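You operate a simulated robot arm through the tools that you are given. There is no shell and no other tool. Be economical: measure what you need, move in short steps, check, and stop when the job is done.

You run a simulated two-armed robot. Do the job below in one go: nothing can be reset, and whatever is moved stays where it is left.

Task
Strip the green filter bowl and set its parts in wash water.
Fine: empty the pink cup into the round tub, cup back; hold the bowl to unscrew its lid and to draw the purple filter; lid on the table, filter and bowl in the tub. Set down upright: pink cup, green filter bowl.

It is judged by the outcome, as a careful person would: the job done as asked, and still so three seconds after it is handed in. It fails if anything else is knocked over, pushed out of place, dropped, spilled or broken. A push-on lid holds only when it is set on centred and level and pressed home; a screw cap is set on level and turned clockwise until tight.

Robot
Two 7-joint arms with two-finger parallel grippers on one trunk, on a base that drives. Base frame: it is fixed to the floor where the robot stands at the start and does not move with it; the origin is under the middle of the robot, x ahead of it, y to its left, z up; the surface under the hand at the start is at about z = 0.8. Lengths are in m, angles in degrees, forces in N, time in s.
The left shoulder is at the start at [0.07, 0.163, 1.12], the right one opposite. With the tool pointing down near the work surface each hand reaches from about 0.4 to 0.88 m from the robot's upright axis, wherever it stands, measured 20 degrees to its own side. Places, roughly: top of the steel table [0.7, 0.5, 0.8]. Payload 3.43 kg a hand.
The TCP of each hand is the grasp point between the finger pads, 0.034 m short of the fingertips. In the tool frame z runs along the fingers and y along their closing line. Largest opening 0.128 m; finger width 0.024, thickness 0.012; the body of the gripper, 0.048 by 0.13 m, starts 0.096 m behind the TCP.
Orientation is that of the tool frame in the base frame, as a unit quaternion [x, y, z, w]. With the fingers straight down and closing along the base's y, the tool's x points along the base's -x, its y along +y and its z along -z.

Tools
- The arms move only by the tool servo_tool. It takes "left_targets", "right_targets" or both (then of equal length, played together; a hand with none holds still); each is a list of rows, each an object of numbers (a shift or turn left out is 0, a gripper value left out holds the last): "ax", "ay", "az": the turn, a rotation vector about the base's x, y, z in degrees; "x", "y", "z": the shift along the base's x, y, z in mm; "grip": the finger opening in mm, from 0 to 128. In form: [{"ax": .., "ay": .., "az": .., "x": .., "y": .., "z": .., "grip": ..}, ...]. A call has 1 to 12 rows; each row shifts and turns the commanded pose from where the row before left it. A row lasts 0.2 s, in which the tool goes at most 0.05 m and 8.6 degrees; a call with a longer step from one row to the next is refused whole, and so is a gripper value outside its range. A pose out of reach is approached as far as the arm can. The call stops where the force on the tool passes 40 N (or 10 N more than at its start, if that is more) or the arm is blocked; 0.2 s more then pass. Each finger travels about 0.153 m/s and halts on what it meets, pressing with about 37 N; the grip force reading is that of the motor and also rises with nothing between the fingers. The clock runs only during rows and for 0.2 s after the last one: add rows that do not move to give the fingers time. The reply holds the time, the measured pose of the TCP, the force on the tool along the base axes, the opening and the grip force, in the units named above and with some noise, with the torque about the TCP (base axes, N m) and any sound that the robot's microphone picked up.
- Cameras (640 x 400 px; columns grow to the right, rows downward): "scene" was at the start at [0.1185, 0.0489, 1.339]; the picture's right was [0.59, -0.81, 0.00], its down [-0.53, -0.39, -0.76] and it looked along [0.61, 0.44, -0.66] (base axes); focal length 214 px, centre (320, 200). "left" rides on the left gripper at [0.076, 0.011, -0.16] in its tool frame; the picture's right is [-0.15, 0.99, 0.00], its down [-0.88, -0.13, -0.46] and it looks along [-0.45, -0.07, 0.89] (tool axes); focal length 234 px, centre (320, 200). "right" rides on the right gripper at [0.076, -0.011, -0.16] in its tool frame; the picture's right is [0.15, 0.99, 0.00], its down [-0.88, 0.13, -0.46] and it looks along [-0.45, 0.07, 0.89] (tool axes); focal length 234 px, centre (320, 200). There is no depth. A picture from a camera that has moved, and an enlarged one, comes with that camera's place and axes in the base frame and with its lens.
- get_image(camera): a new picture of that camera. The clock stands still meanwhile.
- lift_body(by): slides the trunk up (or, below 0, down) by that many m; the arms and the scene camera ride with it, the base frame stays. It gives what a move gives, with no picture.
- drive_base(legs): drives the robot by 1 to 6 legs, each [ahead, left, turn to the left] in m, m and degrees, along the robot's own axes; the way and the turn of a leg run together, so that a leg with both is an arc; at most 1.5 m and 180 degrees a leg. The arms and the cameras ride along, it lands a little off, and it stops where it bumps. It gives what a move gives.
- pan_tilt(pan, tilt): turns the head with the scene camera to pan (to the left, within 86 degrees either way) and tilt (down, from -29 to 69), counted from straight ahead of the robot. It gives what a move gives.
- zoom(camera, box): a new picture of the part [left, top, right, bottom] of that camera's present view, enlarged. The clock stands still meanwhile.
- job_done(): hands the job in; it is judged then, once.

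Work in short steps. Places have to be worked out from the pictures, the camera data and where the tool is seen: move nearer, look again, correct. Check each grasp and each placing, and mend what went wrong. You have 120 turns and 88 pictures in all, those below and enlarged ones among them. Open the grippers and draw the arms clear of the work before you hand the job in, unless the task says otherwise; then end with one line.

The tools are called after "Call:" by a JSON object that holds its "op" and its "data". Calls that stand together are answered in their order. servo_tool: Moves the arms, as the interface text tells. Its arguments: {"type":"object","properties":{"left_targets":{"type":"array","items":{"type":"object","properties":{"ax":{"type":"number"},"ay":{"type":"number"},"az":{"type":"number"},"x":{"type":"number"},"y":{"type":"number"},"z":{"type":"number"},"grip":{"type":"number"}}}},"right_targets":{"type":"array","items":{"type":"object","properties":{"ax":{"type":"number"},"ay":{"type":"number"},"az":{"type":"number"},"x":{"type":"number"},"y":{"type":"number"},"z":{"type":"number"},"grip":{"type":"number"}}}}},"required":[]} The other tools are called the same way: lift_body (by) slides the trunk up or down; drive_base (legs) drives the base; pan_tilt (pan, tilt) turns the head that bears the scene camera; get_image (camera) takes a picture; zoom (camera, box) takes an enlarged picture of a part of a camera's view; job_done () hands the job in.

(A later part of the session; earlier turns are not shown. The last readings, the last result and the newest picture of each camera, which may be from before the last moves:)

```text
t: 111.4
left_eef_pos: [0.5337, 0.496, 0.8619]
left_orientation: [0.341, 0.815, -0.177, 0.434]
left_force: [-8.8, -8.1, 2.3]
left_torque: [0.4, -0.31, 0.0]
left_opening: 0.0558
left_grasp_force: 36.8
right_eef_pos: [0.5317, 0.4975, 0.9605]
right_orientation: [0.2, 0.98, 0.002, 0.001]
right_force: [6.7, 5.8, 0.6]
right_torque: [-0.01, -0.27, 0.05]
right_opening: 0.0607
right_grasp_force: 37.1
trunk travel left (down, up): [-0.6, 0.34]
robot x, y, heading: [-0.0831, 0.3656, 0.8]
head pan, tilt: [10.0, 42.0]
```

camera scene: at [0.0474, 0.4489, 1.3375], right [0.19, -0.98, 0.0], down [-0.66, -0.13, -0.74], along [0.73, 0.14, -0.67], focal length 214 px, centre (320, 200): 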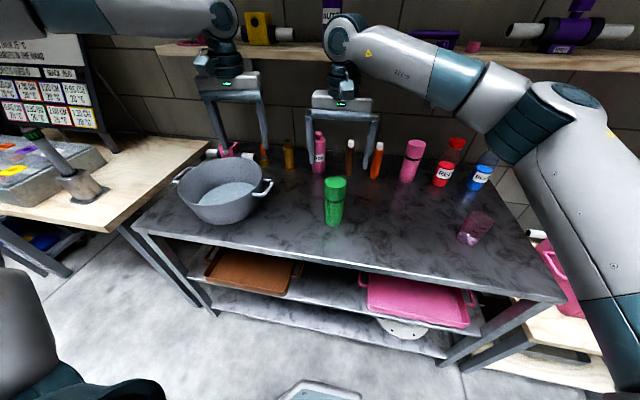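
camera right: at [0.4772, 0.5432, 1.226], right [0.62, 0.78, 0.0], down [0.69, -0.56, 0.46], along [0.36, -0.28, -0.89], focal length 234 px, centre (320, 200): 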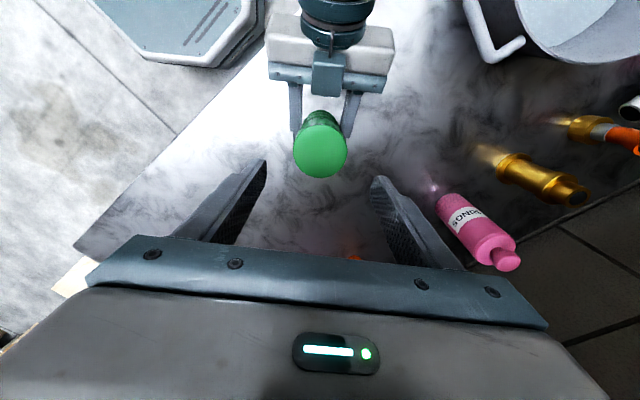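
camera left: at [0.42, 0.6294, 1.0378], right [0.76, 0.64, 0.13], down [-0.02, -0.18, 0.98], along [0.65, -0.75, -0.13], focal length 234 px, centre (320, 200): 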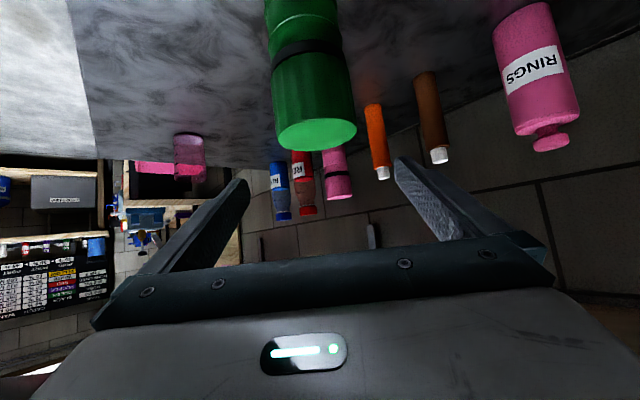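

The lid turns freely at low torque. I continue the stroke to about +50° yaw.

Call:
{"op": "servo_tool", "data": {"right_targets": [{"x": 0.6, "y": 0.5, "az": 8}, {"az": 8}, {"az": 8}, {"az": 8}, {"az": 8}, {"az": 8}, {"az": 8}, {"az": 8}, {"az": 8}, {}]}}

Call:
{"op": "zoom", "data": {"camera": "scene", "box": [280, 160, 340, 220]}}

```text
t: 113.6
left_eef_pos: [0.5351, 0.4964, 0.8614]
left_orientation: [0.339, 0.815, -0.176, 0.435]
left_force: [-17.2, 21.2, 0.4]
left_torque: [-0.79, -0.07, 0.21]
left_opening: 0.0556
left_grasp_force: 36.9
right_eef_pos: [0.5314, 0.4962, 0.9621]
right_orientation: [-0.414, 0.91, 0.0, 0.001]
right_force: [19.0, -25.7, 12.5]
right_torque: [-2.02, -1.46, -0.12]
right_opening: 0.0608
right_grasp_force: 37.1
trunk travel left (down, up): [-0.6, 0.34]
robot x, y, heading: [-0.0838, 0.3626, 0.8]
head pan, tilt: [10.0, 42.0]
```

```text
6.67 times, centred on (310, 190) of scene
camera zoom: at [0.0472, 0.3777, 1.3377], right [0.19, -0.98, 0.0], down [-0.66, -0.13, -0.74], along [0.73, 0.14, -0.67], focal length 1430 px, centre (387, 267)
```

zoom: 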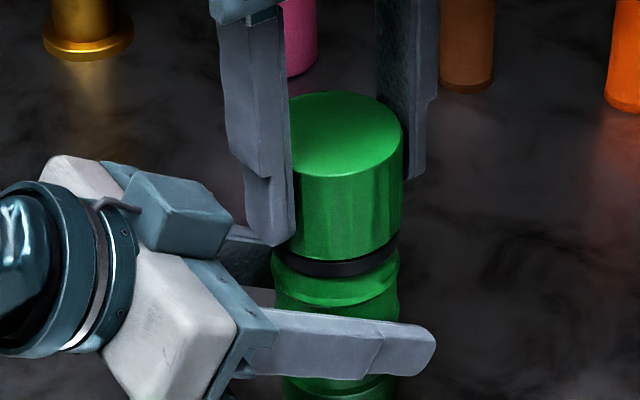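

The stroke is finished, but the hand is ~4 mm off the lid axis, which I now place at about (0.535, 0.495). I open slightly, recentre and rotate back for another stroke.

Call:
{"op": "servo_tool", "data": {"right_targets": [{"grip": 68}, {"grip": 80, "x": 3, "y": -1.5}, {"grip": 84}, {"az": -8}, {"az": -8}, {"az": -8}, {"az": -8}, {"az": -8}, {"az": -8}, {"az": -8}, {"az": -8}, {"az": -8}]}}

Call:
{"op": "servo_tool", "data": {"right_targets": [{"az": -8}, {"az": -8}, {"az": -8}, {}]}}

Call:
{"op": "zoom", "data": {"camera": "scene", "box": [280, 160, 340, 220]}}

Call:
{"op": "get_image", "data": {"camera": "right"}}

```text
t: 116.2
left_eef_pos: [0.5363, 0.4969, 0.8608]
left_orientation: [0.34, 0.815, -0.176, 0.435]
left_force: [1.6, -0.8, 2.8]
left_torque: [-0.02, 0.05, 0.01]
left_opening: 0.0557
left_grasp_force: 37.0
right_eef_pos: [0.5339, 0.4961, 0.96]
right_orientation: [0.202, 0.979, 0.001, 0.0]
right_force: [1.0, -0.1, -0.7]
right_torque: [-0.02, 0.0, 0.0]
right_opening: 0.084
right_grasp_force: 0.0
trunk travel left (down, up): [-0.6, 0.34]
robot x, y, heading: [-0.0841, 0.3656, 1.1]
head pan, tilt: [10.0, 42.0]
```

```text
t: 117.2
left_eef_pos: [0.5352, 0.4979, 0.8623]
left_orientation: [0.339, 0.816, -0.176, 0.434]
left_force: [2.3, 0.0, 3.9]
left_torque: [-0.03, 0.04, 0.01]
left_opening: 0.0555
left_grasp_force: 36.9
right_eef_pos: [0.5339, 0.4967, 0.9607]
right_orientation: [0.4, 0.917, 0.002, 0.001]
right_force: [0.0, -0.3, 0.5]
right_torque: [0.0, 0.01, -0.03]
right_opening: 0.0839
right_grasp_force: 0.0
trunk travel left (down, up): [-0.6, 0.34]
robot x, y, heading: [-0.0845, 0.3584, 1.2]
head pan, tilt: [10.0, 42.0]
```

```text
6.67 times, centred on (310, 190) of scene
camera zoom: at [0.0484, 0.3784, 1.3375], right [0.19, -0.98, 0.0], down [-0.66, -0.13, -0.74], along [0.73, 0.14, -0.67], focal length 1430 px, centre (387, 267)
```

zoom: 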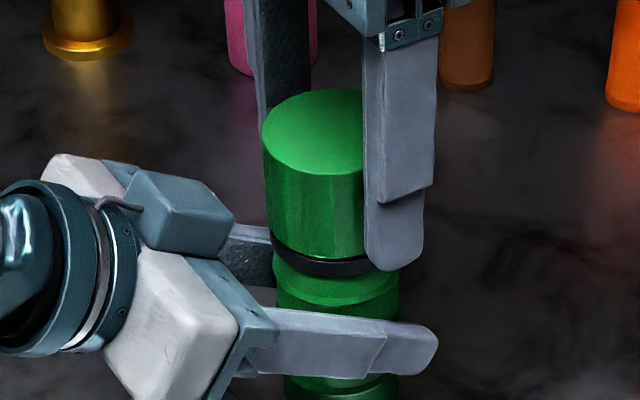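

```text
33 pictures are left
camera right: at [0.4742, 0.5443, 1.1196], right [0.63, 0.78, 0.0], down [0.69, -0.56, 0.46], along [0.36, -0.28, -0.89], focal length 234 px, centre (320, 200)
```

right: 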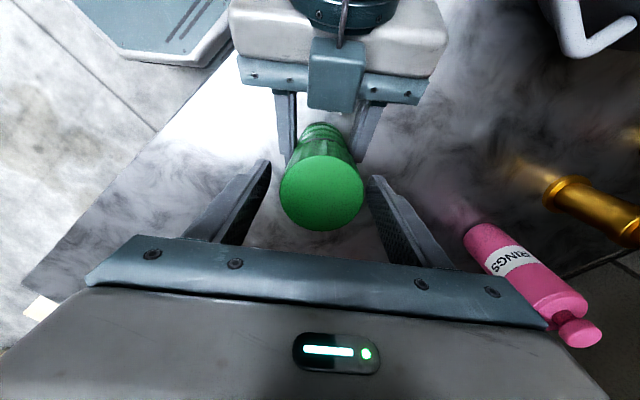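

I regrip and make the second stroke with a slight upward drift to follow the thread.

Call:
{"op": "servo_tool", "data": {"right_targets": [{"grip": 66}, {"grip": 55}, {}, {}]}}

```text
t: 118.2
left_eef_pos: [0.5351, 0.4963, 0.8612]
left_orientation: [0.34, 0.815, -0.177, 0.434]
left_force: [-5.7, -5.6, 5.6]
left_torque: [0.26, -0.35, 0.04]
left_opening: 0.0558
left_grasp_force: 37.1
right_eef_pos: [0.535, 0.4956, 0.9615]
right_orientation: [0.4, 0.917, 0.002, 0.001]
right_force: [7.7, 5.9, -0.9]
right_torque: [0.27, -0.33, -0.03]
right_opening: 0.0607
right_grasp_force: 37.3
trunk travel left (down, up): [-0.6, 0.34]
robot x, y, heading: [-0.0796, 0.3635, 1.0]
head pan, tilt: [10.0, 42.0]
```

Call:
{"op": "servo_tool", "data": {"right_targets": [{"x": 0.7, "y": 0.5, "az": 8}, {"az": 8, "z": 0.2}, {"az": 8, "z": 0.2}, {"az": 8, "z": 0.2}, {"az": 8, "z": 0.2}, {"az": 8, "z": 0.2}, {"az": 8, "z": 0.2}, {"az": 8, "z": 0.2}, {"az": 8, "z": 0.2}, {"az": 8, "z": 0.2}, {"az": 8, "z": 0.2}, {"az": 8}]}}

Call:
{"op": "zoom", "data": {"camera": "scene", "box": [280, 160, 340, 220]}}

```text
t: 120.8
left_eef_pos: [0.5353, 0.4958, 0.8626]
left_orientation: [0.339, 0.815, -0.177, 0.435]
left_force: [-14.1, -16.9, 8.7]
left_torque: [1.15, -0.59, 0.05]
left_opening: 0.056
left_grasp_force: 37.1
right_eef_pos: [0.5347, 0.4965, 0.963]
right_orientation: [-0.415, 0.91, 0.001, 0.0]
right_force: [13.6, 15.3, -7.6]
right_torque: [0.43, -0.81, -0.02]
right_opening: 0.061
right_grasp_force: 37.6
trunk travel left (down, up): [-0.6, 0.34]
robot x, y, heading: [-0.0845, 0.3637, 1.2]
head pan, tilt: [10.0, 42.0]
```

```text
6.67 times, centred on (310, 190) of scene
camera zoom: at [0.0486, 0.3785, 1.3375], right [0.19, -0.98, 0.0], down [-0.66, -0.13, -0.74], along [0.73, 0.14, -0.67], focal length 1430 px, centre (387, 267)
```

zoom: 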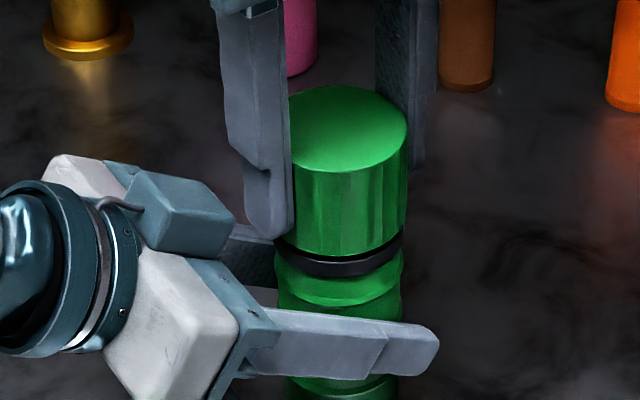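

The lid is rising, as the gap at the black ring has grown. I do another stroke: open, rotate back, regrip, turn.

Call:
{"op": "servo_tool", "data": {"right_targets": [{"grip": 70}, {"grip": 84}, {"az": -8.5}, {"az": -8.5}, {"az": -8.5}, {"az": -8.5}, {"az": -8.5}, {"az": -8.5}, {"az": -8.5}, {"az": -8.5}, {"az": -8.5}, {"az": -8.5}]}}

Call:
{"op": "servo_tool", "data": {"right_targets": [{"az": -8.5}, {"grip": 66}, {"grip": 55}, {}, {}, {"az": 8, "z": 0.2}, {"az": 8, "z": 0.2}, {"az": 8, "z": 0.2}, {"az": 8, "z": 0.2}, {"az": 8, "z": 0.2}, {"az": 8, "z": 0.2}]}}

Call:
{"op": "servo_tool", "data": {"right_targets": [{"az": 8, "z": 0.2}, {"az": 8, "z": 0.2}, {"az": 8, "z": 0.2}, {"az": 8, "z": 0.2}, {"az": 8, "z": 0.2}, {"az": 8}]}}

Call:
{"op": "zoom", "data": {"camera": "scene", "box": [280, 160, 340, 220]}}

```text
t: 123.4
left_eef_pos: [0.5349, 0.4979, 0.8625]
left_orientation: [0.339, 0.816, -0.176, 0.435]
left_force: [0.5, 0.7, -0.3]
left_torque: [0.0, -0.01, 0.06]
left_opening: 0.0556
left_grasp_force: 36.9
right_eef_pos: [0.5349, 0.4969, 0.9629]
right_orientation: [0.31, 0.951, 0.0, 0.0]
right_force: [0.2, 0.8, 0.0]
right_torque: [-0.01, 0.0, -0.04]
right_opening: 0.0842
right_grasp_force: 0.0
trunk travel left (down, up): [-0.6, 0.34]
robot x, y, heading: [-0.0828, 0.3624, 0.9]
head pan, tilt: [10.0, 42.0]
```

```text
t: 125.8
left_eef_pos: [0.5364, 0.4955, 0.8619]
left_orientation: [0.34, 0.815, -0.176, 0.435]
left_force: [-12.5, -11.4, 7.5]
left_torque: [-0.15, -0.71, 0.01]
left_opening: 0.0558
left_grasp_force: 36.9
right_eef_pos: [0.5348, 0.497, 0.9634]
right_orientation: [-0.031, 1.0, 0.002, 0.0]
right_force: [10.7, 10.9, -10.2]
right_torque: [1.32, -0.52, 0.0]
right_opening: 0.061
right_grasp_force: 37.5
trunk travel left (down, up): [-0.6, 0.34]
robot x, y, heading: [-0.0826, 0.363, 0.8]
head pan, tilt: [10.0, 42.0]
```

```text
t: 127.2
left_eef_pos: [0.5347, 0.4979, 0.8611]
left_orientation: [0.337, 0.816, -0.175, 0.435]
left_force: [-2.5, -4.6, 2.1]
left_torque: [0.26, -0.25, 0.05]
left_opening: 0.0556
left_grasp_force: 36.5
right_eef_pos: [0.5348, 0.4966, 0.9658]
right_orientation: [-0.435, 0.9, 0.001, -0.001]
right_force: [3.9, 5.3, 0.0]
right_torque: [0.21, -0.14, -0.04]
right_opening: 0.061
right_grasp_force: 36.8
trunk travel left (down, up): [-0.6, 0.34]
robot x, y, heading: [-0.0841, 0.3571, 0.8]
head pan, tilt: [10.0, 42.0]
```

```text
6.67 times, centred on (310, 190) of scene
camera zoom: at [0.0484, 0.3786, 1.3375], right [0.19, -0.98, 0.0], down [-0.66, -0.13, -0.74], along [0.73, 0.14, -0.67], focal length 1430 px, centre (387, 267)
```

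zoom: 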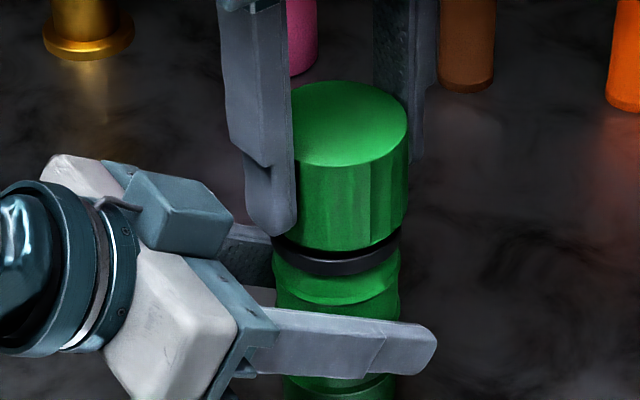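

The lid has risen further and the forces fell to near zero, so it may be free. I try a gentle lift of 8 mm.

Call:
{"op": "servo_tool", "data": {"right_targets": [{"z": 2}, {"z": 2}, {"z": 2}, {"z": 2}, {}]}}

Call:
{"op": "zoom", "data": {"camera": "scene", "box": [280, 160, 340, 220]}}

```text
t: 128.4
left_eef_pos: [0.5375, 0.4979, 0.8609]
left_orientation: [0.338, 0.816, -0.176, 0.435]
left_force: [0.7, 1.3, -0.4]
left_torque: [-0.03, 0.03, 0.01]
left_opening: 0.0554
left_grasp_force: 37.1
right_eef_pos: [0.5355, 0.4987, 0.9735]
right_orientation: [-0.434, 0.901, 0.001, -0.001]
right_force: [0.4, 0.2, -0.5]
right_torque: [0.01, 0.02, 0.0]
right_opening: 0.0613
right_grasp_force: 36.7
trunk travel left (down, up): [-0.6, 0.34]
robot x, y, heading: [-0.0836, 0.3638, 0.9]
head pan, tilt: [10.0, 42.0]
```

```text
6.67 times, centred on (310, 190) of scene
camera zoom: at [0.0486, 0.3787, 1.3375], right [0.19, -0.98, 0.0], down [-0.66, -0.13, -0.74], along [0.73, 0.14, -0.67], focal length 1430 px, centre (387, 267)
```

zoom: 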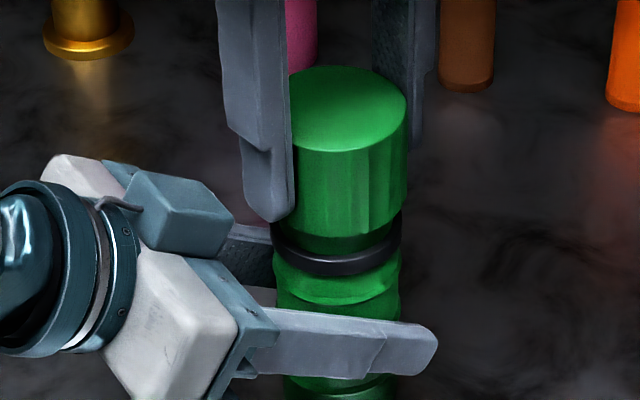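

The lid is free. I lift it high and look at what is under it.

Call:
{"op": "servo_tool", "data": {"right_targets": [{"z": 20}, {"z": 35}, {"z": 40}, {"z": 40}, {"y": -40}, {"y": -45}, {"y": -45}, {"y": -45}, {"y": -45}, {}]}}

Call:
{"op": "get_image", "data": {"camera": "scene"}}

Call:
{"op": "zoom", "data": {"camera": "scene", "box": [270, 160, 350, 220]}}

```text
t: 130.6
left_eef_pos: [0.5348, 0.4977, 0.8624]
left_orientation: [0.339, 0.815, -0.177, 0.435]
left_force: [0.5, -0.1, -0.6]
left_torque: [-0.03, 0.03, -0.02]
left_opening: 0.0558
left_grasp_force: 37.0
right_eef_pos: [0.5357, 0.2774, 1.1069]
right_orientation: [-0.434, 0.901, 0.0, -0.001]
right_force: [-0.3, 0.5, -0.8]
right_torque: [-0.02, 0.0, 0.05]
right_opening: 0.0611
right_grasp_force: 37.5
trunk travel left (down, up): [-0.6, 0.34]
robot x, y, heading: [-0.0846, 0.362, 1.2]
head pan, tilt: [10.0, 42.0]
```

```text
29 pictures are left
camera scene: at [0.0488, 0.3799, 1.3374], right [0.19, -0.98, 0.0], down [-0.66, -0.13, -0.74], along [0.73, 0.14, -0.67], focal length 214 px, centre (320, 200)
```

scene: 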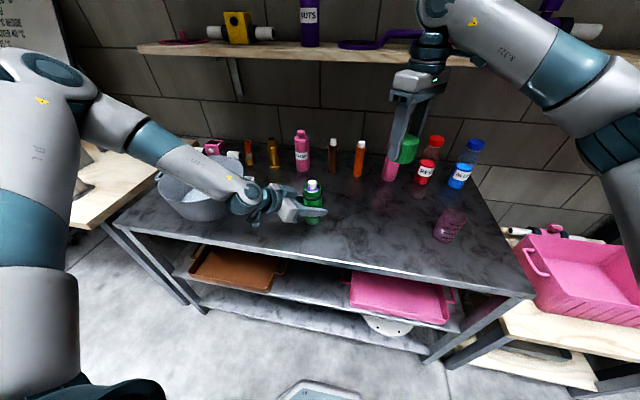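

```text
6.67 times, centred on (310, 190) of scene
camera zoom: at [0.0488, 0.3799, 1.3374], right [0.19, -0.98, 0.0], down [-0.66, -0.13, -0.74], along [0.73, 0.14, -0.67], focal length 1430 px, centre (387, 267)
```

zoom: 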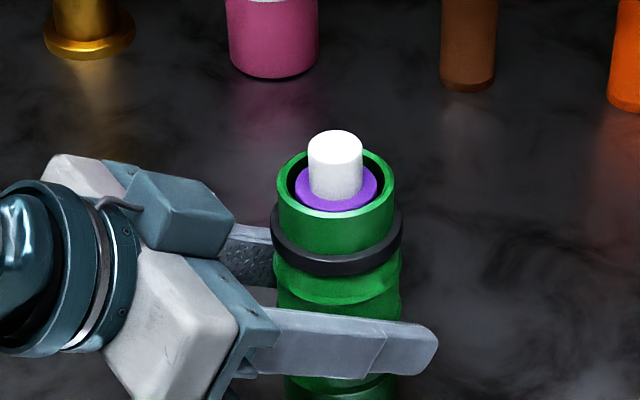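

The lid is off, and the purple filter with its white post is visible. I lower the lid onto the clear table at (0.536, 0.277).

Call:
{"op": "servo_tool", "data": {"right_targets": [{"z": -48}, {"z": -48}, {"z": -48}, {"z": -48}, {"z": -45}, {"z": -20}, {"z": -6}, {}]}}

Call:
{"op": "servo_tool", "data": {"right_targets": [{"z": -2}, {"z": -2}, {"z": -2}, {}]}}

Call:
{"op": "zoom", "data": {"camera": "scene", "box": [340, 140, 440, 240]}}

```text
t: 132.4
left_eef_pos: [0.5345, 0.4979, 0.8605]
left_orientation: [0.339, 0.816, -0.176, 0.434]
left_force: [1.2, 0.1, 1.2]
left_torque: [0.0, 0.02, 0.01]
left_opening: 0.0558
left_grasp_force: 37.5
right_eef_pos: [0.5337, 0.2772, 0.8459]
right_orientation: [-0.434, 0.901, 0.002, 0.0]
right_force: [-0.6, 0.4, -1.6]
right_torque: [-0.03, 0.02, 0.0]
right_opening: 0.0611
right_grasp_force: 37.1
trunk travel left (down, up): [-0.6, 0.34]
robot x, y, heading: [-0.0869, 0.3627, 0.8]
head pan, tilt: [10.0, 42.0]
```

```text
t: 133.4
left_eef_pos: [0.5343, 0.4979, 0.8619]
left_orientation: [0.34, 0.815, -0.177, 0.435]
left_force: [1.0, -0.4, 0.0]
left_torque: [-0.02, 0.0, -0.02]
left_opening: 0.0555
left_grasp_force: 37.5
right_eef_pos: [0.5358, 0.278, 0.8422]
right_orientation: [-0.434, 0.901, 0.001, 0.002]
right_force: [5.1, -0.2, 22.9]
right_torque: [-0.17, 0.43, 0.01]
right_opening: 0.0611
right_grasp_force: 37.0
trunk travel left (down, up): [-0.6, 0.34]
robot x, y, heading: [-0.0831, 0.3636, 0.7]
head pan, tilt: [10.0, 42.0]
```

```text
4.00 times, centred on (390, 190) of scene
camera zoom: at [0.0471, 0.3789, 1.3379], right [0.19, -0.98, 0.0], down [-0.66, -0.13, -0.74], along [0.73, 0.14, -0.67], focal length 858 px, centre (40, 240)
```

zoom: 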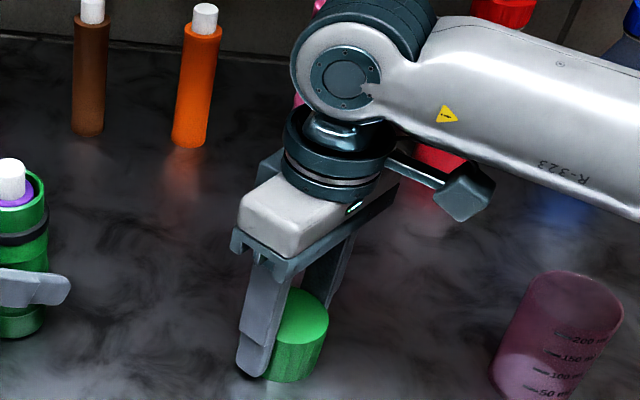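

The lid is on the table. I release it and rise.

Call:
{"op": "servo_tool", "data": {"right_targets": [{"grip": 66}, {"grip": 75}, {"grip": 92}, {}, {"z": 30}, {"z": 45}, {"z": 45}, {"z": 45}, {"z": 45}, {"grip": 60}, {}]}}

Call:
{"op": "servo_tool", "data": {"right_targets": [{"y": 44, "az": -8}, {"y": 44, "az": -8}, {"y": 44, "az": -8}, {"y": 44, "az": -8}, {"y": 44, "az": -8}, {"az": -8}, {"az": -8}, {"az": -8}, {"az": -8}, {"az": -8}, {"az": -8}, {}]}}

Call:
{"op": "get_image", "data": {"camera": "right"}}

Call:
{"op": "get_image", "data": {"camera": "scene"}}

```text
t: 135.8
left_eef_pos: [0.5362, 0.4971, 0.8619]
left_orientation: [0.339, 0.816, -0.176, 0.434]
left_force: [-0.2, -0.3, -0.9]
left_torque: [0.01, 0.02, -0.04]
left_opening: 0.0559
left_grasp_force: 36.8
right_eef_pos: [0.5348, 0.2763, 1.0519]
right_orientation: [-0.434, 0.901, 0.001, 0.0]
right_force: [0.2, -0.5, -1.2]
right_torque: [0.02, 0.0, 0.03]
right_opening: 0.06
right_grasp_force: 0.0
trunk travel left (down, up): [-0.6, 0.34]
robot x, y, heading: [-0.0869, 0.3624, 0.8]
head pan, tilt: [10.0, 42.0]
```

```text
t: 138.4
left_eef_pos: [0.5365, 0.4967, 0.8613]
left_orientation: [0.339, 0.816, -0.177, 0.435]
left_force: [0.2, 0.2, 0.0]
left_torque: [-0.06, 0.01, 0.01]
left_opening: 0.0557
left_grasp_force: 36.8
right_eef_pos: [0.5354, 0.4968, 1.0496]
right_orientation: [0.313, 0.95, 0.001, 0.0]
right_force: [0.2, 0.0, -0.6]
right_torque: [-0.02, -0.03, 0.01]
right_opening: 0.0599
right_grasp_force: 0.1
trunk travel left (down, up): [-0.6, 0.34]
robot x, y, heading: [-0.0839, 0.3608, 0.9]
head pan, tilt: [10.0, 42.0]
```

```text
26 pictures are left
camera right: at [0.4671, 0.533, 1.2087], right [0.47, 0.88, 0.0], down [0.78, -0.42, 0.46], along [0.4, -0.21, -0.89], focal length 234 px, centre (320, 200)
```

right: 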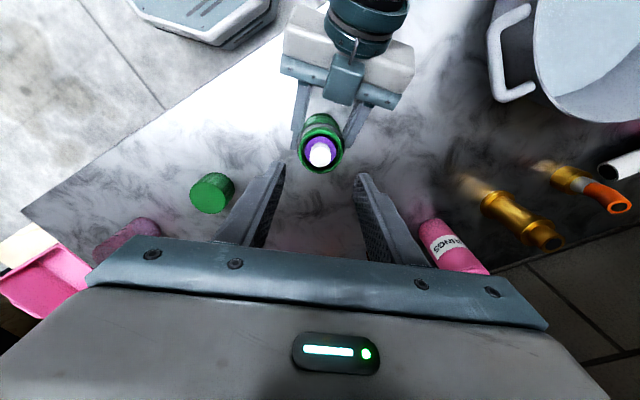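

```text
25 pictures are left
camera scene: at [0.0487, 0.3787, 1.3375], right [0.19, -0.98, 0.0], down [-0.66, -0.13, -0.74], along [0.73, 0.14, -0.67], focal length 214 px, centre (320, 200)
```

scene: 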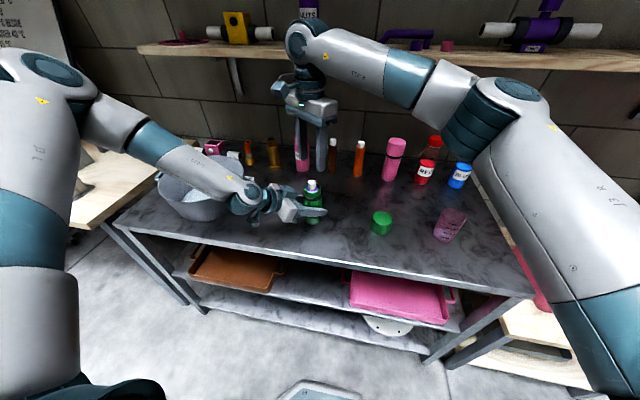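

The post is centred between the fingers. I descend until the fingertips straddle the post, then close.

Call:
{"op": "servo_tool", "data": {"right_targets": [{"x": -3, "y": 2, "z": -30, "grip": 50}, {"z": -30}, {"z": -12}, {"grip": 30}, {"grip": 18}, {"grip": 14}, {}, {}]}}

Call:
{"op": "zoom", "data": {"camera": "scene", "box": [280, 150, 340, 210]}}

```text
t: 140.2
left_eef_pos: [0.536, 0.4968, 0.861]
left_orientation: [0.339, 0.816, -0.176, 0.434]
left_force: [-1.3, -0.5, -0.2]
left_torque: [0.0, 0.0, 0.0]
left_opening: 0.0556
left_grasp_force: 36.9
right_eef_pos: [0.5305, 0.5, 0.9777]
right_orientation: [0.314, 0.949, 0.0, 0.001]
right_force: [0.9, 1.0, -0.4]
right_torque: [0.0, -0.01, 0.02]
right_opening: 0.0224
right_grasp_force: 36.9
trunk travel left (down, up): [-0.6, 0.34]
robot x, y, heading: [-0.0836, 0.3623, 1.1]
head pan, tilt: [10.0, 42.0]
```

```text
6.67 times, centred on (310, 180) of scene
camera zoom: at [0.0487, 0.3787, 1.3375], right [0.19, -0.98, 0.0], down [-0.66, -0.13, -0.74], along [0.73, 0.14, -0.67], focal length 1430 px, centre (387, 333)
```

zoom: 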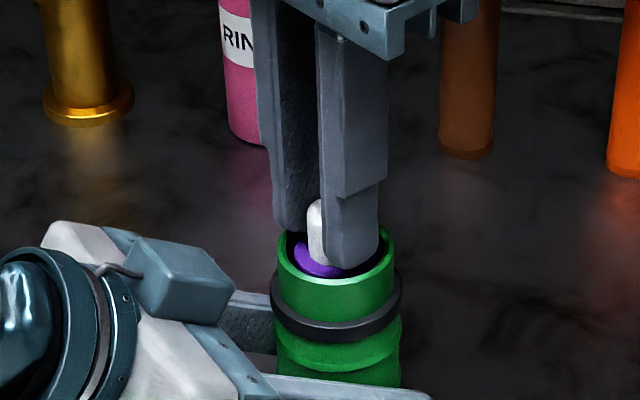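

Gripped at 22.4 mm. I draw straight up slowly.

Call:
{"op": "servo_tool", "data": {"right_targets": [{"z": 3}, {"z": 3}, {"z": 5}, {"z": 8}, {"z": 12}, {}]}}

```text
t: 141.6
left_eef_pos: [0.5356, 0.4974, 0.8619]
left_orientation: [0.339, 0.816, -0.176, 0.434]
left_force: [0.8, 0.0, -0.1]
left_torque: [0.02, 0.0, -0.03]
left_opening: 0.0558
left_grasp_force: 36.7
right_eef_pos: [0.5323, 0.4983, 1.0097]
right_orientation: [0.314, 0.949, 0.001, 0.0]
right_force: [-0.4, -1.4, -0.8]
right_torque: [-0.01, 0.02, 0.01]
right_opening: 0.0222
right_grasp_force: 37.3
trunk travel left (down, up): [-0.6, 0.34]
robot x, y, heading: [-0.0856, 0.3638, 1.0]
head pan, tilt: [10.0, 42.0]
```

It comes freely. I keep lifting until the filter is clear of the bowl.

Call:
{"op": "servo_tool", "data": {"right_targets": [{"z": 25}, {"z": 30}, {"z": 30}, {"z": 30}, {"z": 30}, {"z": 15}, {}]}}

Call:
{"op": "get_image", "data": {"camera": "scene"}}

```text
t: 143.2
left_eef_pos: [0.5358, 0.4967, 0.8613]
left_orientation: [0.339, 0.816, -0.176, 0.435]
left_force: [-0.8, 0.6, -0.2]
left_torque: [-0.02, 0.02, -0.03]
left_opening: 0.0556
left_grasp_force: 37.1
right_eef_pos: [0.5317, 0.4981, 1.1684]
right_orientation: [0.313, 0.95, 0.0, 0.0]
right_force: [-0.1, -0.6, -0.8]
right_torque: [-0.04, -0.02, -0.02]
right_opening: 0.0223
right_grasp_force: 36.3
trunk travel left (down, up): [-0.6, 0.34]
robot x, y, heading: [-0.085, 0.3623, 1.1]
head pan, tilt: [10.0, 42.0]
```

```text
23 pictures are left
camera scene: at [0.0488, 0.3786, 1.3375], right [0.19, -0.98, 0.0], down [-0.66, -0.13, -0.74], along [0.73, 0.14, -0.67], focal length 214 px, centre (320, 200)
```

scene: 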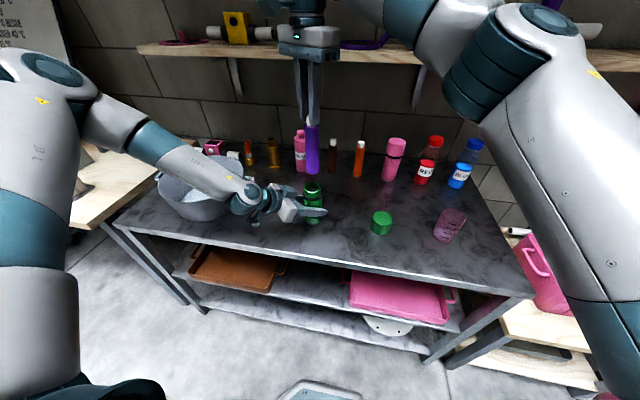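

The filter is out; its lower end is at z ≈ 0.985, clear of the bowl. I release the bowl with the left hand, back out along the fingers and raise it.

Call:
{"op": "servo_tool", "data": {"left_targets": [{"grip": 62}, {"grip": 75}, {"grip": 100}, {"grip": 128}, {"x": -26, "y": 26, "z": 22}, {"x": -26, "y": 26, "z": 22}, {"x": -26, "y": 26, "z": 24}, {"x": -15, "y": 15, "z": 40}, {"z": 45}, {"z": 45}, {"z": 45}, {}]}}

Call:
{"op": "get_image", "data": {"camera": "scene"}}

```text
t: 145.8
left_eef_pos: [0.4437, 0.5922, 1.104]
left_orientation: [0.338, 0.816, -0.176, 0.434]
left_force: [-0.1, 0.1, -0.6]
left_torque: [0.02, 0.01, -0.05]
left_opening: 0.128
left_grasp_force: 0.1
right_eef_pos: [0.5337, 0.499, 1.1674]
right_orientation: [0.313, 0.95, 0.0, 0.0]
right_force: [1.1, 0.4, -0.5]
right_torque: [-0.04, 0.02, 0.01]
right_opening: 0.022
right_grasp_force: 36.7
trunk travel left (down, up): [-0.6, 0.34]
robot x, y, heading: [-0.0834, 0.3601, 1.1]
head pan, tilt: [10.0, 42.0]
```

```text
22 pictures are left
camera scene: at [0.0495, 0.38, 1.3373], right [0.19, -0.98, 0.0], down [-0.66, -0.13, -0.74], along [0.73, 0.14, -0.67], focal length 214 px, centre (320, 200)
```

scene: 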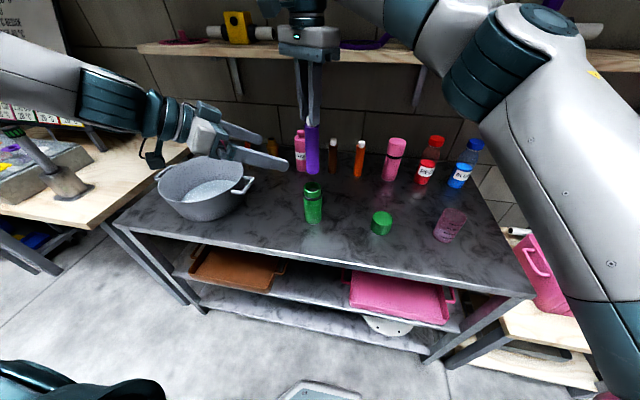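

The bowl stands steady. I raise the trunk 0.1 m and drive left 0.39 m so the right hand can reach the tub.

Call:
{"op": "lift_body", "data": {"by": 0.1}}

Call:
{"op": "drive_base", "data": {"legs": [[0, 0.39, 0]]}}

Call:
{"op": "get_image", "data": {"camera": "scene"}}

```text
t: 147.1
left_eef_pos: [0.443, 0.5889, 1.2039]
left_orientation: [0.34, 0.816, -0.177, 0.434]
left_force: [-0.5, 0.0, 1.0]
left_torque: [0.02, 0.0, -0.01]
left_opening: 0.128
left_grasp_force: 0.1
right_eef_pos: [0.5325, 0.4979, 1.2678]
right_orientation: [0.314, 0.949, 0.0, 0.001]
right_force: [-0.4, -0.3, -0.7]
right_torque: [0.03, 0.02, 0.01]
right_opening: 0.0223
right_grasp_force: 37.0
trunk travel left (down, up): [-0.7, 0.24]
robot x, y, heading: [-0.0821, 0.3614, 0.9]
head pan, tilt: [10.0, 42.0]
```

```text
t: 149.6
left_eef_pos: [0.44, 0.9743, 1.2051]
left_orientation: [0.344, 0.813, -0.178, 0.434]
left_force: [-0.1, -0.1, -0.1]
left_torque: [0.02, 0.0, -0.01]
left_opening: 0.128
left_grasp_force: 0.1
right_eef_pos: [0.53, 0.8813, 1.2676]
right_orientation: [0.32, 0.947, 0.002, 0.001]
right_force: [-0.2, 0.5, -0.9]
right_torque: [-0.01, 0.0, 0.02]
right_opening: 0.0223
right_grasp_force: 36.7
trunk travel left (down, up): [-0.7, 0.24]
robot x, y, heading: [-0.091, 0.7519, 0.2]
head pan, tilt: [10.0, 42.0]
```

```text
21 pictures are left
camera scene: at [0.0443, 0.7679, 1.4375], right [0.18, -0.98, 0.0], down [-0.66, -0.12, -0.74], along [0.73, 0.13, -0.67], focal length 214 px, centre (320, 200)
```

scene: 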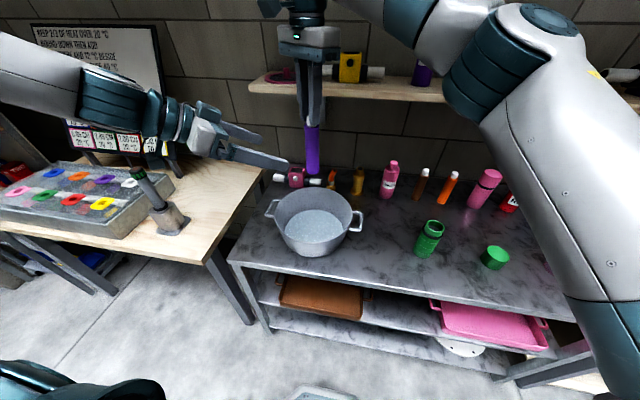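

Left fingertips are fairly close to the filter, so I pull the left hand back while moving the filter to the far half of the tub.

Call:
{"op": "servo_tool", "data": {"left_targets": [{"x": -35, "y": 20, "z": 20}, {"x": -35, "y": 20, "z": 20}, {"y": 20, "z": 20}, {}], "right_targets": [{}, {"x": 35, "y": -9}, {"x": 35, "y": -9}, {}]}}

Call:
{"op": "get_image", "data": {"camera": "right"}}

```text
t: 150.6
left_eef_pos: [0.3722, 1.0352, 1.2649]
left_orientation: [0.345, 0.813, -0.179, 0.433]
left_force: [-0.6, 0.0, 0.4]
left_torque: [0.01, 0.0, 0.0]
left_opening: 0.128
left_grasp_force: 0.0
right_eef_pos: [0.5997, 0.8645, 1.2674]
right_orientation: [0.319, 0.948, 0.001, 0.001]
right_force: [-0.1, -0.7, 0.5]
right_torque: [0.01, 0.0, 0.0]
right_opening: 0.0219
right_grasp_force: 37.4
trunk travel left (down, up): [-0.7, 0.24]
robot x, y, heading: [-0.0895, 0.752, 0.6]
head pan, tilt: [10.0, 42.0]
```

```text
20 pictures are left
camera right: at [0.5316, 0.9014, 1.4265], right [0.48, 0.88, 0.0], down [0.78, -0.43, 0.46], along [0.4, -0.22, -0.89], focal length 234 px, centre (320, 200)
```

right: 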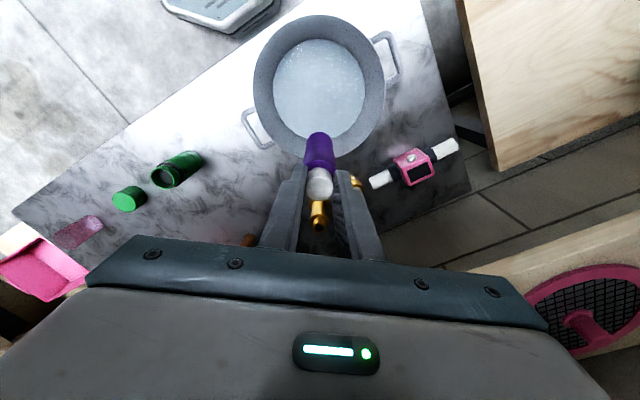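

The tub centre is at about (0.55, 0.886), with a flat bottom of ~0.11 radius. The filter is well inside, so I lower it and finish slowly to contact.

Call:
{"op": "servo_tool", "data": {"right_targets": [{"z": -48}, {"z": -48}, {"z": -48}, {"z": -48}, {"z": -40}, {"z": -15}, {}]}}

Call:
{"op": "zoom", "data": {"camera": "scene", "box": [240, 140, 400, 260]}}

```text
t: 152.2
left_eef_pos: [0.3721, 1.0346, 1.2645]
left_orientation: [0.345, 0.813, -0.179, 0.433]
left_force: [-0.2, 0.4, -0.4]
left_torque: [0.01, 0.01, 0.0]
left_opening: 0.1281
left_grasp_force: 0.2
right_eef_pos: [0.6013, 0.8623, 1.021]
right_orientation: [0.32, 0.948, 0.0, 0.0]
right_force: [-0.8, -0.8, -0.3]
right_torque: [0.01, -0.03, -0.03]
right_opening: 0.0221
right_grasp_force: 37.1
trunk travel left (down, up): [-0.7, 0.24]
robot x, y, heading: [-0.0898, 0.7569, 0.5]
head pan, tilt: [10.0, 42.0]
```

```text
3.33 times, centred on (320, 200) of scene
camera zoom: at [0.0444, 0.7685, 1.4375], right [0.18, -0.98, 0.0], down [-0.66, -0.12, -0.74], along [0.73, 0.13, -0.67], focal length 715 px, centre (320, 200)
```

zoom: 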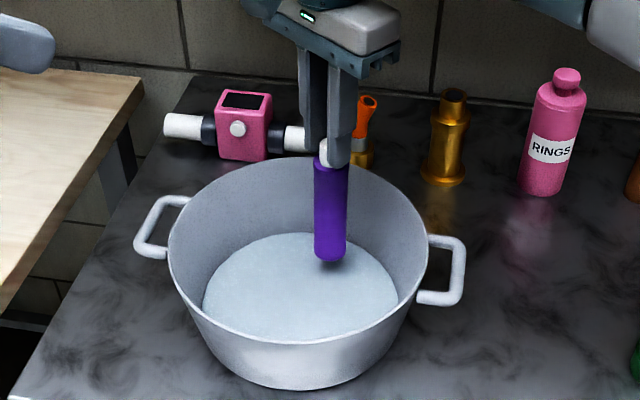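

The filter end is close above the tub floor. I lower slowly to contact.

Call:
{"op": "servo_tool", "data": {"right_targets": [{"z": -5}, {"z": -5}, {"z": -4}, {"z": -3}, {}]}}

```text
t: 153.3
left_eef_pos: [0.3719, 1.035, 1.2638]
left_orientation: [0.344, 0.814, -0.178, 0.433]
left_force: [0.4, 0.2, 0.5]
left_torque: [-0.05, -0.02, 0.0]
left_opening: 0.1279
left_grasp_force: 0.1
right_eef_pos: [0.6007, 0.8642, 1.0043]
right_orientation: [0.32, 0.947, 0.0, 0.001]
right_force: [-0.8, -0.2, -0.6]
right_torque: [-0.01, 0.01, -0.01]
right_opening: 0.0221
right_grasp_force: 37.0
trunk travel left (down, up): [-0.7, 0.24]
robot x, y, heading: [-0.0876, 0.7483, 0.3]
head pan, tilt: [10.0, 42.0]
```

Call:
{"op": "servo_tool", "data": {"right_targets": [{"z": -3}, {"z": -3}, {"z": -3}, {"z": -3}, {"z": -3}, {"z": -3}, {}]}}

```text
t: 154.9
left_eef_pos: [0.3724, 1.0351, 1.2635]
left_orientation: [0.344, 0.814, -0.179, 0.433]
left_force: [-0.2, -0.3, 0.1]
left_torque: [0.01, 0.01, 0.02]
left_opening: 0.128
left_grasp_force: 0.0
right_eef_pos: [0.5999, 0.864, 0.9855]
right_orientation: [0.32, 0.947, 0.001, 0.001]
right_force: [0.1, -0.2, -0.7]
right_torque: [0.0, -0.03, 0.01]
right_opening: 0.0221
right_grasp_force: 36.4
trunk travel left (down, up): [-0.7, 0.24]
robot x, y, heading: [-0.0846, 0.7537, 0.5]
head pan, tilt: [10.0, 42.0]
```

Still no contact at 0.9855. I check visually.

Call:
{"op": "zoom", "data": {"camera": "scene", "box": [270, 150, 370, 240]}}

Call:
{"op": "servo_tool", "data": {"right_targets": [{"z": -2}, {"z": -2}, {"z": -2}, {"z": -2}, {}]}}

```text
4.44 times, centred on (320, 195) of scene
camera zoom: at [0.0443, 0.7687, 1.4375], right [0.18, -0.98, 0.0], down [-0.66, -0.12, -0.74], along [0.73, 0.13, -0.67], focal length 953 px, centre (320, 222)
```

zoom: 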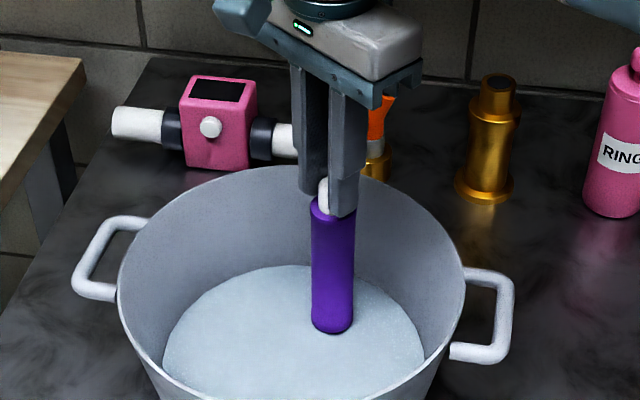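

```text
t: 156.2
left_eef_pos: [0.3728, 1.0348, 1.2638]
left_orientation: [0.344, 0.814, -0.178, 0.433]
left_force: [-0.6, -0.3, -0.1]
left_torque: [-0.02, 0.02, 0.01]
left_opening: 0.1282
left_grasp_force: 0.0
right_eef_pos: [0.5987, 0.8636, 0.9772]
right_orientation: [0.32, 0.947, 0.001, 0.0]
right_force: [0.5, 0.2, 0.0]
right_torque: [0.01, 0.0, -0.03]
right_opening: 0.0219
right_grasp_force: 36.9
trunk travel left (down, up): [-0.7, 0.24]
robot x, y, heading: [-0.0865, 0.7572, -0.1]
head pan, tilt: [10.0, 42.0]
```

Call:
{"op": "servo_tool", "data": {"right_targets": [{"z": -2}, {"z": -2}, {"z": -2}, {"z": -2}, {"z": -2}, {"z": -2}, {}]}}

```text
t: 157.8
left_eef_pos: [0.3683, 1.0345, 1.2652]
left_orientation: [0.345, 0.813, -0.178, 0.435]
left_force: [0.3, -0.6, -0.4]
left_torque: [-0.03, -0.01, 0.0]
left_opening: 0.1278
left_grasp_force: 0.0
right_eef_pos: [0.5976, 0.8634, 0.9707]
right_orientation: [0.32, 0.948, 0.003, 0.003]
right_force: [2.0, 1.2, 35.1]
right_torque: [0.05, -0.24, -0.05]
right_opening: 0.0221
right_grasp_force: 37.3
trunk travel left (down, up): [-0.7, 0.24]
robot x, y, heading: [-0.0891, 0.7551, 0.4]
head pan, tilt: [10.0, 42.0]
```

Contact, pressing 35 N. I relax by 5 mm, then open.

Call:
{"op": "servo_tool", "data": {"right_targets": [{"z": 3}, {}]}}

```text
t: 158.3
left_eef_pos: [0.3702, 1.0341, 1.265]
left_orientation: [0.345, 0.813, -0.178, 0.434]
left_force: [0.7, 0.1, 0.1]
left_torque: [-0.01, -0.02, 0.04]
left_opening: 0.1278
left_grasp_force: 0.0
right_eef_pos: [0.5984, 0.8636, 0.9702]
right_orientation: [0.32, 0.947, 0.002, 0.001]
right_force: [1.2, 1.9, 21.0]
right_torque: [0.13, -0.27, -0.02]
right_opening: 0.022
right_grasp_force: 37.1
trunk travel left (down, up): [-0.7, 0.24]
robot x, y, heading: [-0.09, 0.752, 0.2]
head pan, tilt: [10.0, 42.0]
```

Call:
{"op": "servo_tool", "data": {"right_targets": [{"z": 3.5}, {}, {"grip": 24}, {"grip": 27}, {"grip": 32}, {"grip": 40}, {"grip": 50}, {}, {"z": 20}, {"z": 35}, {}]}}

Call:
{"op": "zoom", "data": {"camera": "scene", "box": [240, 140, 400, 260]}}

```text
t: 160.8
left_eef_pos: [0.3721, 1.0345, 1.2643]
left_orientation: [0.345, 0.813, -0.18, 0.433]
left_force: [-0.4, 0.1, 1.0]
left_torque: [-0.01, -0.01, -0.01]
left_opening: 0.1279
left_grasp_force: 0.1
right_eef_pos: [0.5995, 0.865, 1.0259]
right_orientation: [0.32, 0.948, 0.001, 0.001]
right_force: [-0.1, 0.7, -0.9]
right_torque: [-0.03, 0.03, 0.0]
right_opening: 0.0502
right_grasp_force: 0.2
trunk travel left (down, up): [-0.7, 0.24]
robot x, y, heading: [-0.0877, 0.7506, 0.4]
head pan, tilt: [10.0, 42.0]
```

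```text
3.33 times, centred on (320, 200) of scene
camera zoom: at [0.0448, 0.7687, 1.4374], right [0.18, -0.98, 0.0], down [-0.66, -0.12, -0.74], along [0.73, 0.13, -0.67], focal length 715 px, centre (320, 200)
```

zoom: 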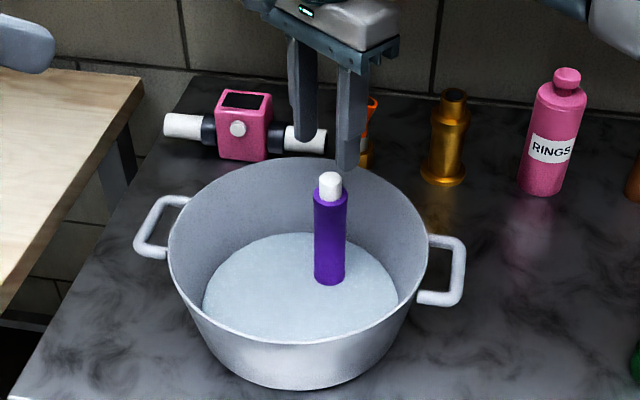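

The filter stands upright in the tub. I rise and drive back to fetch the bowl with the right hand.

Call:
{"op": "servo_tool", "data": {"right_targets": [{"z": 45}, {"z": 45}, {"z": 45}, {"z": 40, "grip": 92}, {"x": -33}, {"x": -33}, {}]}}

Call:
{"op": "drive_base", "data": {"legs": [[0, -0.37, 0]]}}

Call:
{"op": "get_image", "data": {"camera": "right"}}

```text
t: 162.3
left_eef_pos: [0.3726, 1.0361, 1.2635]
left_orientation: [0.345, 0.814, -0.179, 0.433]
left_force: [0.4, -0.1, 0.6]
left_torque: [-0.01, 0.02, -0.01]
left_opening: 0.1282
left_grasp_force: 0.1
right_eef_pos: [0.5339, 0.8651, 1.2029]
right_orientation: [0.32, 0.947, 0.001, 0.001]
right_force: [0.3, -0.3, 0.4]
right_torque: [0.01, 0.01, 0.01]
right_opening: 0.0921
right_grasp_force: 0.3
trunk travel left (down, up): [-0.7, 0.24]
robot x, y, heading: [-0.0883, 0.756, 0.5]
head pan, tilt: [10.0, 42.0]
```

```text
t: 164.7
left_eef_pos: [0.3729, 0.6665, 1.2651]
left_orientation: [0.342, 0.814, -0.178, 0.434]
left_force: [0.8, 0.2, 0.3]
left_torque: [-0.05, 0.03, -0.01]
left_opening: 0.1279
left_grasp_force: 0.1
right_eef_pos: [0.5354, 0.4963, 1.2025]
right_orientation: [0.318, 0.948, 0.001, 0.0]
right_force: [-0.1, 0.1, -0.3]
right_torque: [0.02, -0.01, 0.02]
right_opening: 0.0921
right_grasp_force: 0.0
trunk travel left (down, up): [-0.7, 0.24]
robot x, y, heading: [-0.0842, 0.3821, 0.5]
head pan, tilt: [10.0, 42.0]
```

```text
16 pictures are left
camera right: at [0.4679, 0.5333, 1.3615], right [0.48, 0.88, 0.0], down [0.78, -0.43, 0.46], along [0.4, -0.22, -0.89], focal length 234 px, centre (320, 200)
```

right: 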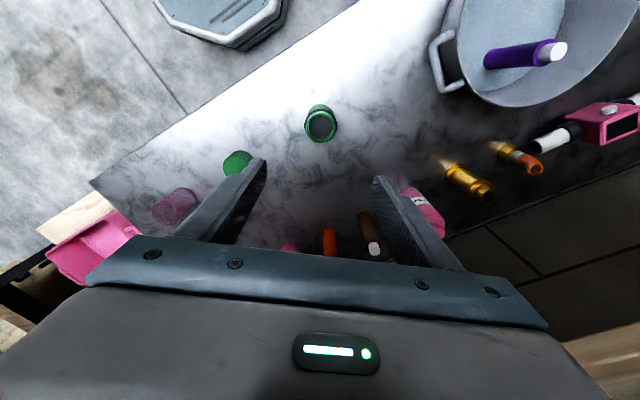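

The bowl is centred laterally between the fingers. I descend around its upper body to z = 0.912 and close.

Call:
{"op": "servo_tool", "data": {"right_targets": [{"x": -2, "y": 1, "z": -45, "grip": 100}, {"z": -48}, {"z": -48}, {"z": -48}, {"z": -40}, {"z": -30}, {"z": -20}, {"z": -11}, {}]}}

Call:
{"op": "zoom", "data": {"camera": "scene", "box": [250, 150, 370, 250]}}

```text
t: 166.7
left_eef_pos: [0.3732, 0.6657, 1.2645]
left_orientation: [0.343, 0.814, -0.179, 0.434]
left_force: [0.1, -0.1, 0.6]
left_torque: [0.02, 0.01, -0.03]
left_opening: 0.1277
left_grasp_force: 0.1
right_eef_pos: [0.5351, 0.4955, 0.9128]
right_orientation: [0.317, 0.948, 0.001, 0.0]
right_force: [0.4, -0.2, -0.1]
right_torque: [-0.02, 0.0, -0.05]
right_opening: 0.1
right_grasp_force: 0.0
trunk travel left (down, up): [-0.7, 0.24]
robot x, y, heading: [-0.0827, 0.383, 0.5]
head pan, tilt: [10.0, 42.0]
```

```text
4.00 times, centred on (310, 200) of scene
camera zoom: at [0.0466, 0.3985, 1.4375], right [0.18, -0.98, 0.0], down [-0.66, -0.12, -0.74], along [0.73, 0.14, -0.67], focal length 858 px, centre (360, 200)
```

zoom: 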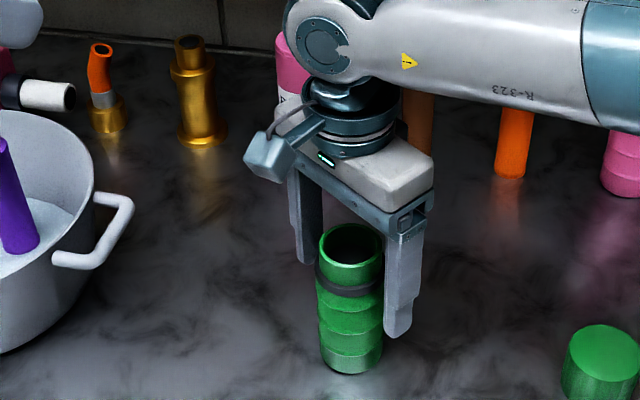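

Straddled well. I close and lift.

Call:
{"op": "servo_tool", "data": {"right_targets": [{"grip": 75}, {"grip": 62}, {"grip": 52}, {"grip": 48}, {}, {}]}}

Call:
{"op": "servo_tool", "data": {"right_targets": [{"z": 10}, {"z": 30}, {"z": 45}, {"z": 48}, {"z": 48}, {"z": 48}, {"z": 20}, {}]}}

Call:
{"op": "drive_base", "data": {"legs": [[0, 0.37, 0]]}}

Call:
{"op": "get_image", "data": {"camera": "right"}}

Call:
{"op": "get_image", "data": {"camera": "scene"}}

```text
t: 168.1
left_eef_pos: [0.3741, 0.6653, 1.2645]
left_orientation: [0.342, 0.814, -0.178, 0.433]
left_force: [0.6, 0.2, 1.5]
left_torque: [-0.01, 0.01, 0.0]
left_opening: 0.1282
left_grasp_force: 0.0
right_eef_pos: [0.5345, 0.4977, 0.9136]
right_orientation: [0.317, 0.949, 0.001, 0.0]
right_force: [-0.3, 0.1, 0.6]
right_torque: [0.05, -0.02, 0.02]
right_opening: 0.0566
right_grasp_force: 37.0
trunk travel left (down, up): [-0.7, 0.24]
robot x, y, heading: [-0.0866, 0.3822, 0.3]
head pan, tilt: [10.0, 42.0]
```

```text
t: 169.9
left_eef_pos: [0.3728, 0.6666, 1.2641]
left_orientation: [0.342, 0.814, -0.178, 0.434]
left_force: [0.2, -0.3, 1.1]
left_torque: [0.0, 0.02, -0.03]
left_opening: 0.1279
left_grasp_force: 0.1
right_eef_pos: [0.534, 0.4967, 1.1625]
right_orientation: [0.317, 0.948, 0.0, 0.001]
right_force: [0.6, 0.0, -1.3]
right_torque: [0.03, 0.01, -0.02]
right_opening: 0.0564
right_grasp_force: 37.5
trunk travel left (down, up): [-0.7, 0.24]
robot x, y, heading: [-0.0884, 0.3874, 0.4]
head pan, tilt: [10.0, 42.0]
```

```text
t: 172.3
left_eef_pos: [0.3677, 1.0361, 1.2636]
left_orientation: [0.341, 0.815, -0.177, 0.434]
left_force: [0.3, -1.5, -0.4]
left_torque: [-0.02, 0.02, -0.01]
left_opening: 0.128
left_grasp_force: 0.0
right_eef_pos: [0.5298, 0.8669, 1.1631]
right_orientation: [0.315, 0.949, 0.002, 0.001]
right_force: [0.1, -0.5, -1.8]
right_torque: [0.02, 0.03, 0.02]
right_opening: 0.0562
right_grasp_force: 36.6
trunk travel left (down, up): [-0.7, 0.24]
robot x, y, heading: [-0.0871, 0.7539, 0.7]
head pan, tilt: [10.0, 42.0]
```

```text
14 pictures are left
camera right: at [0.4608, 0.9034, 1.3218], right [0.47, 0.88, 0.0], down [0.78, -0.42, 0.46], along [0.4, -0.21, -0.89], focal length 234 px, centre (320, 200)
```

right: 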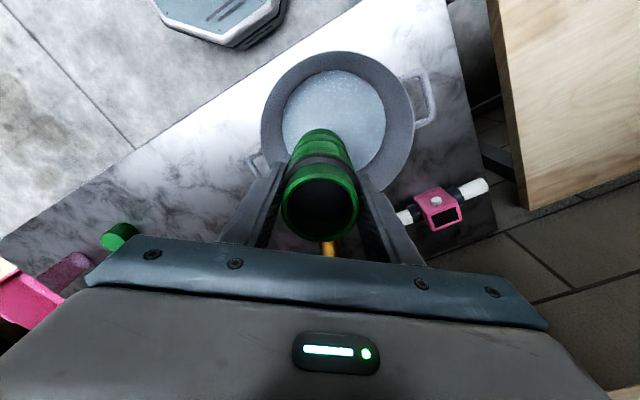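

```text
13 pictures are left
camera scene: at [0.0424, 0.7667, 1.4375], right [0.19, -0.98, 0.0], down [-0.66, -0.13, -0.74], along [0.73, 0.14, -0.67], focal length 214 px, centre (320, 200)
```

scene: 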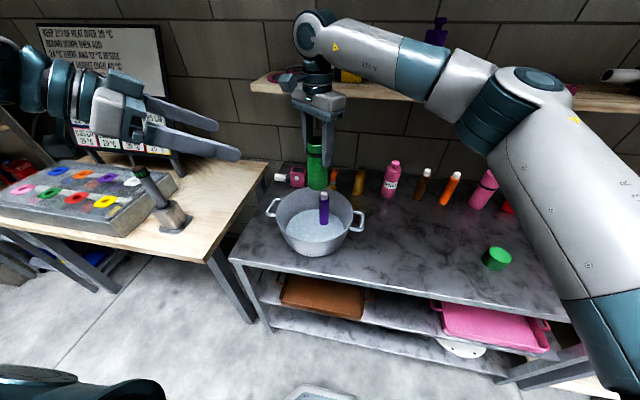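

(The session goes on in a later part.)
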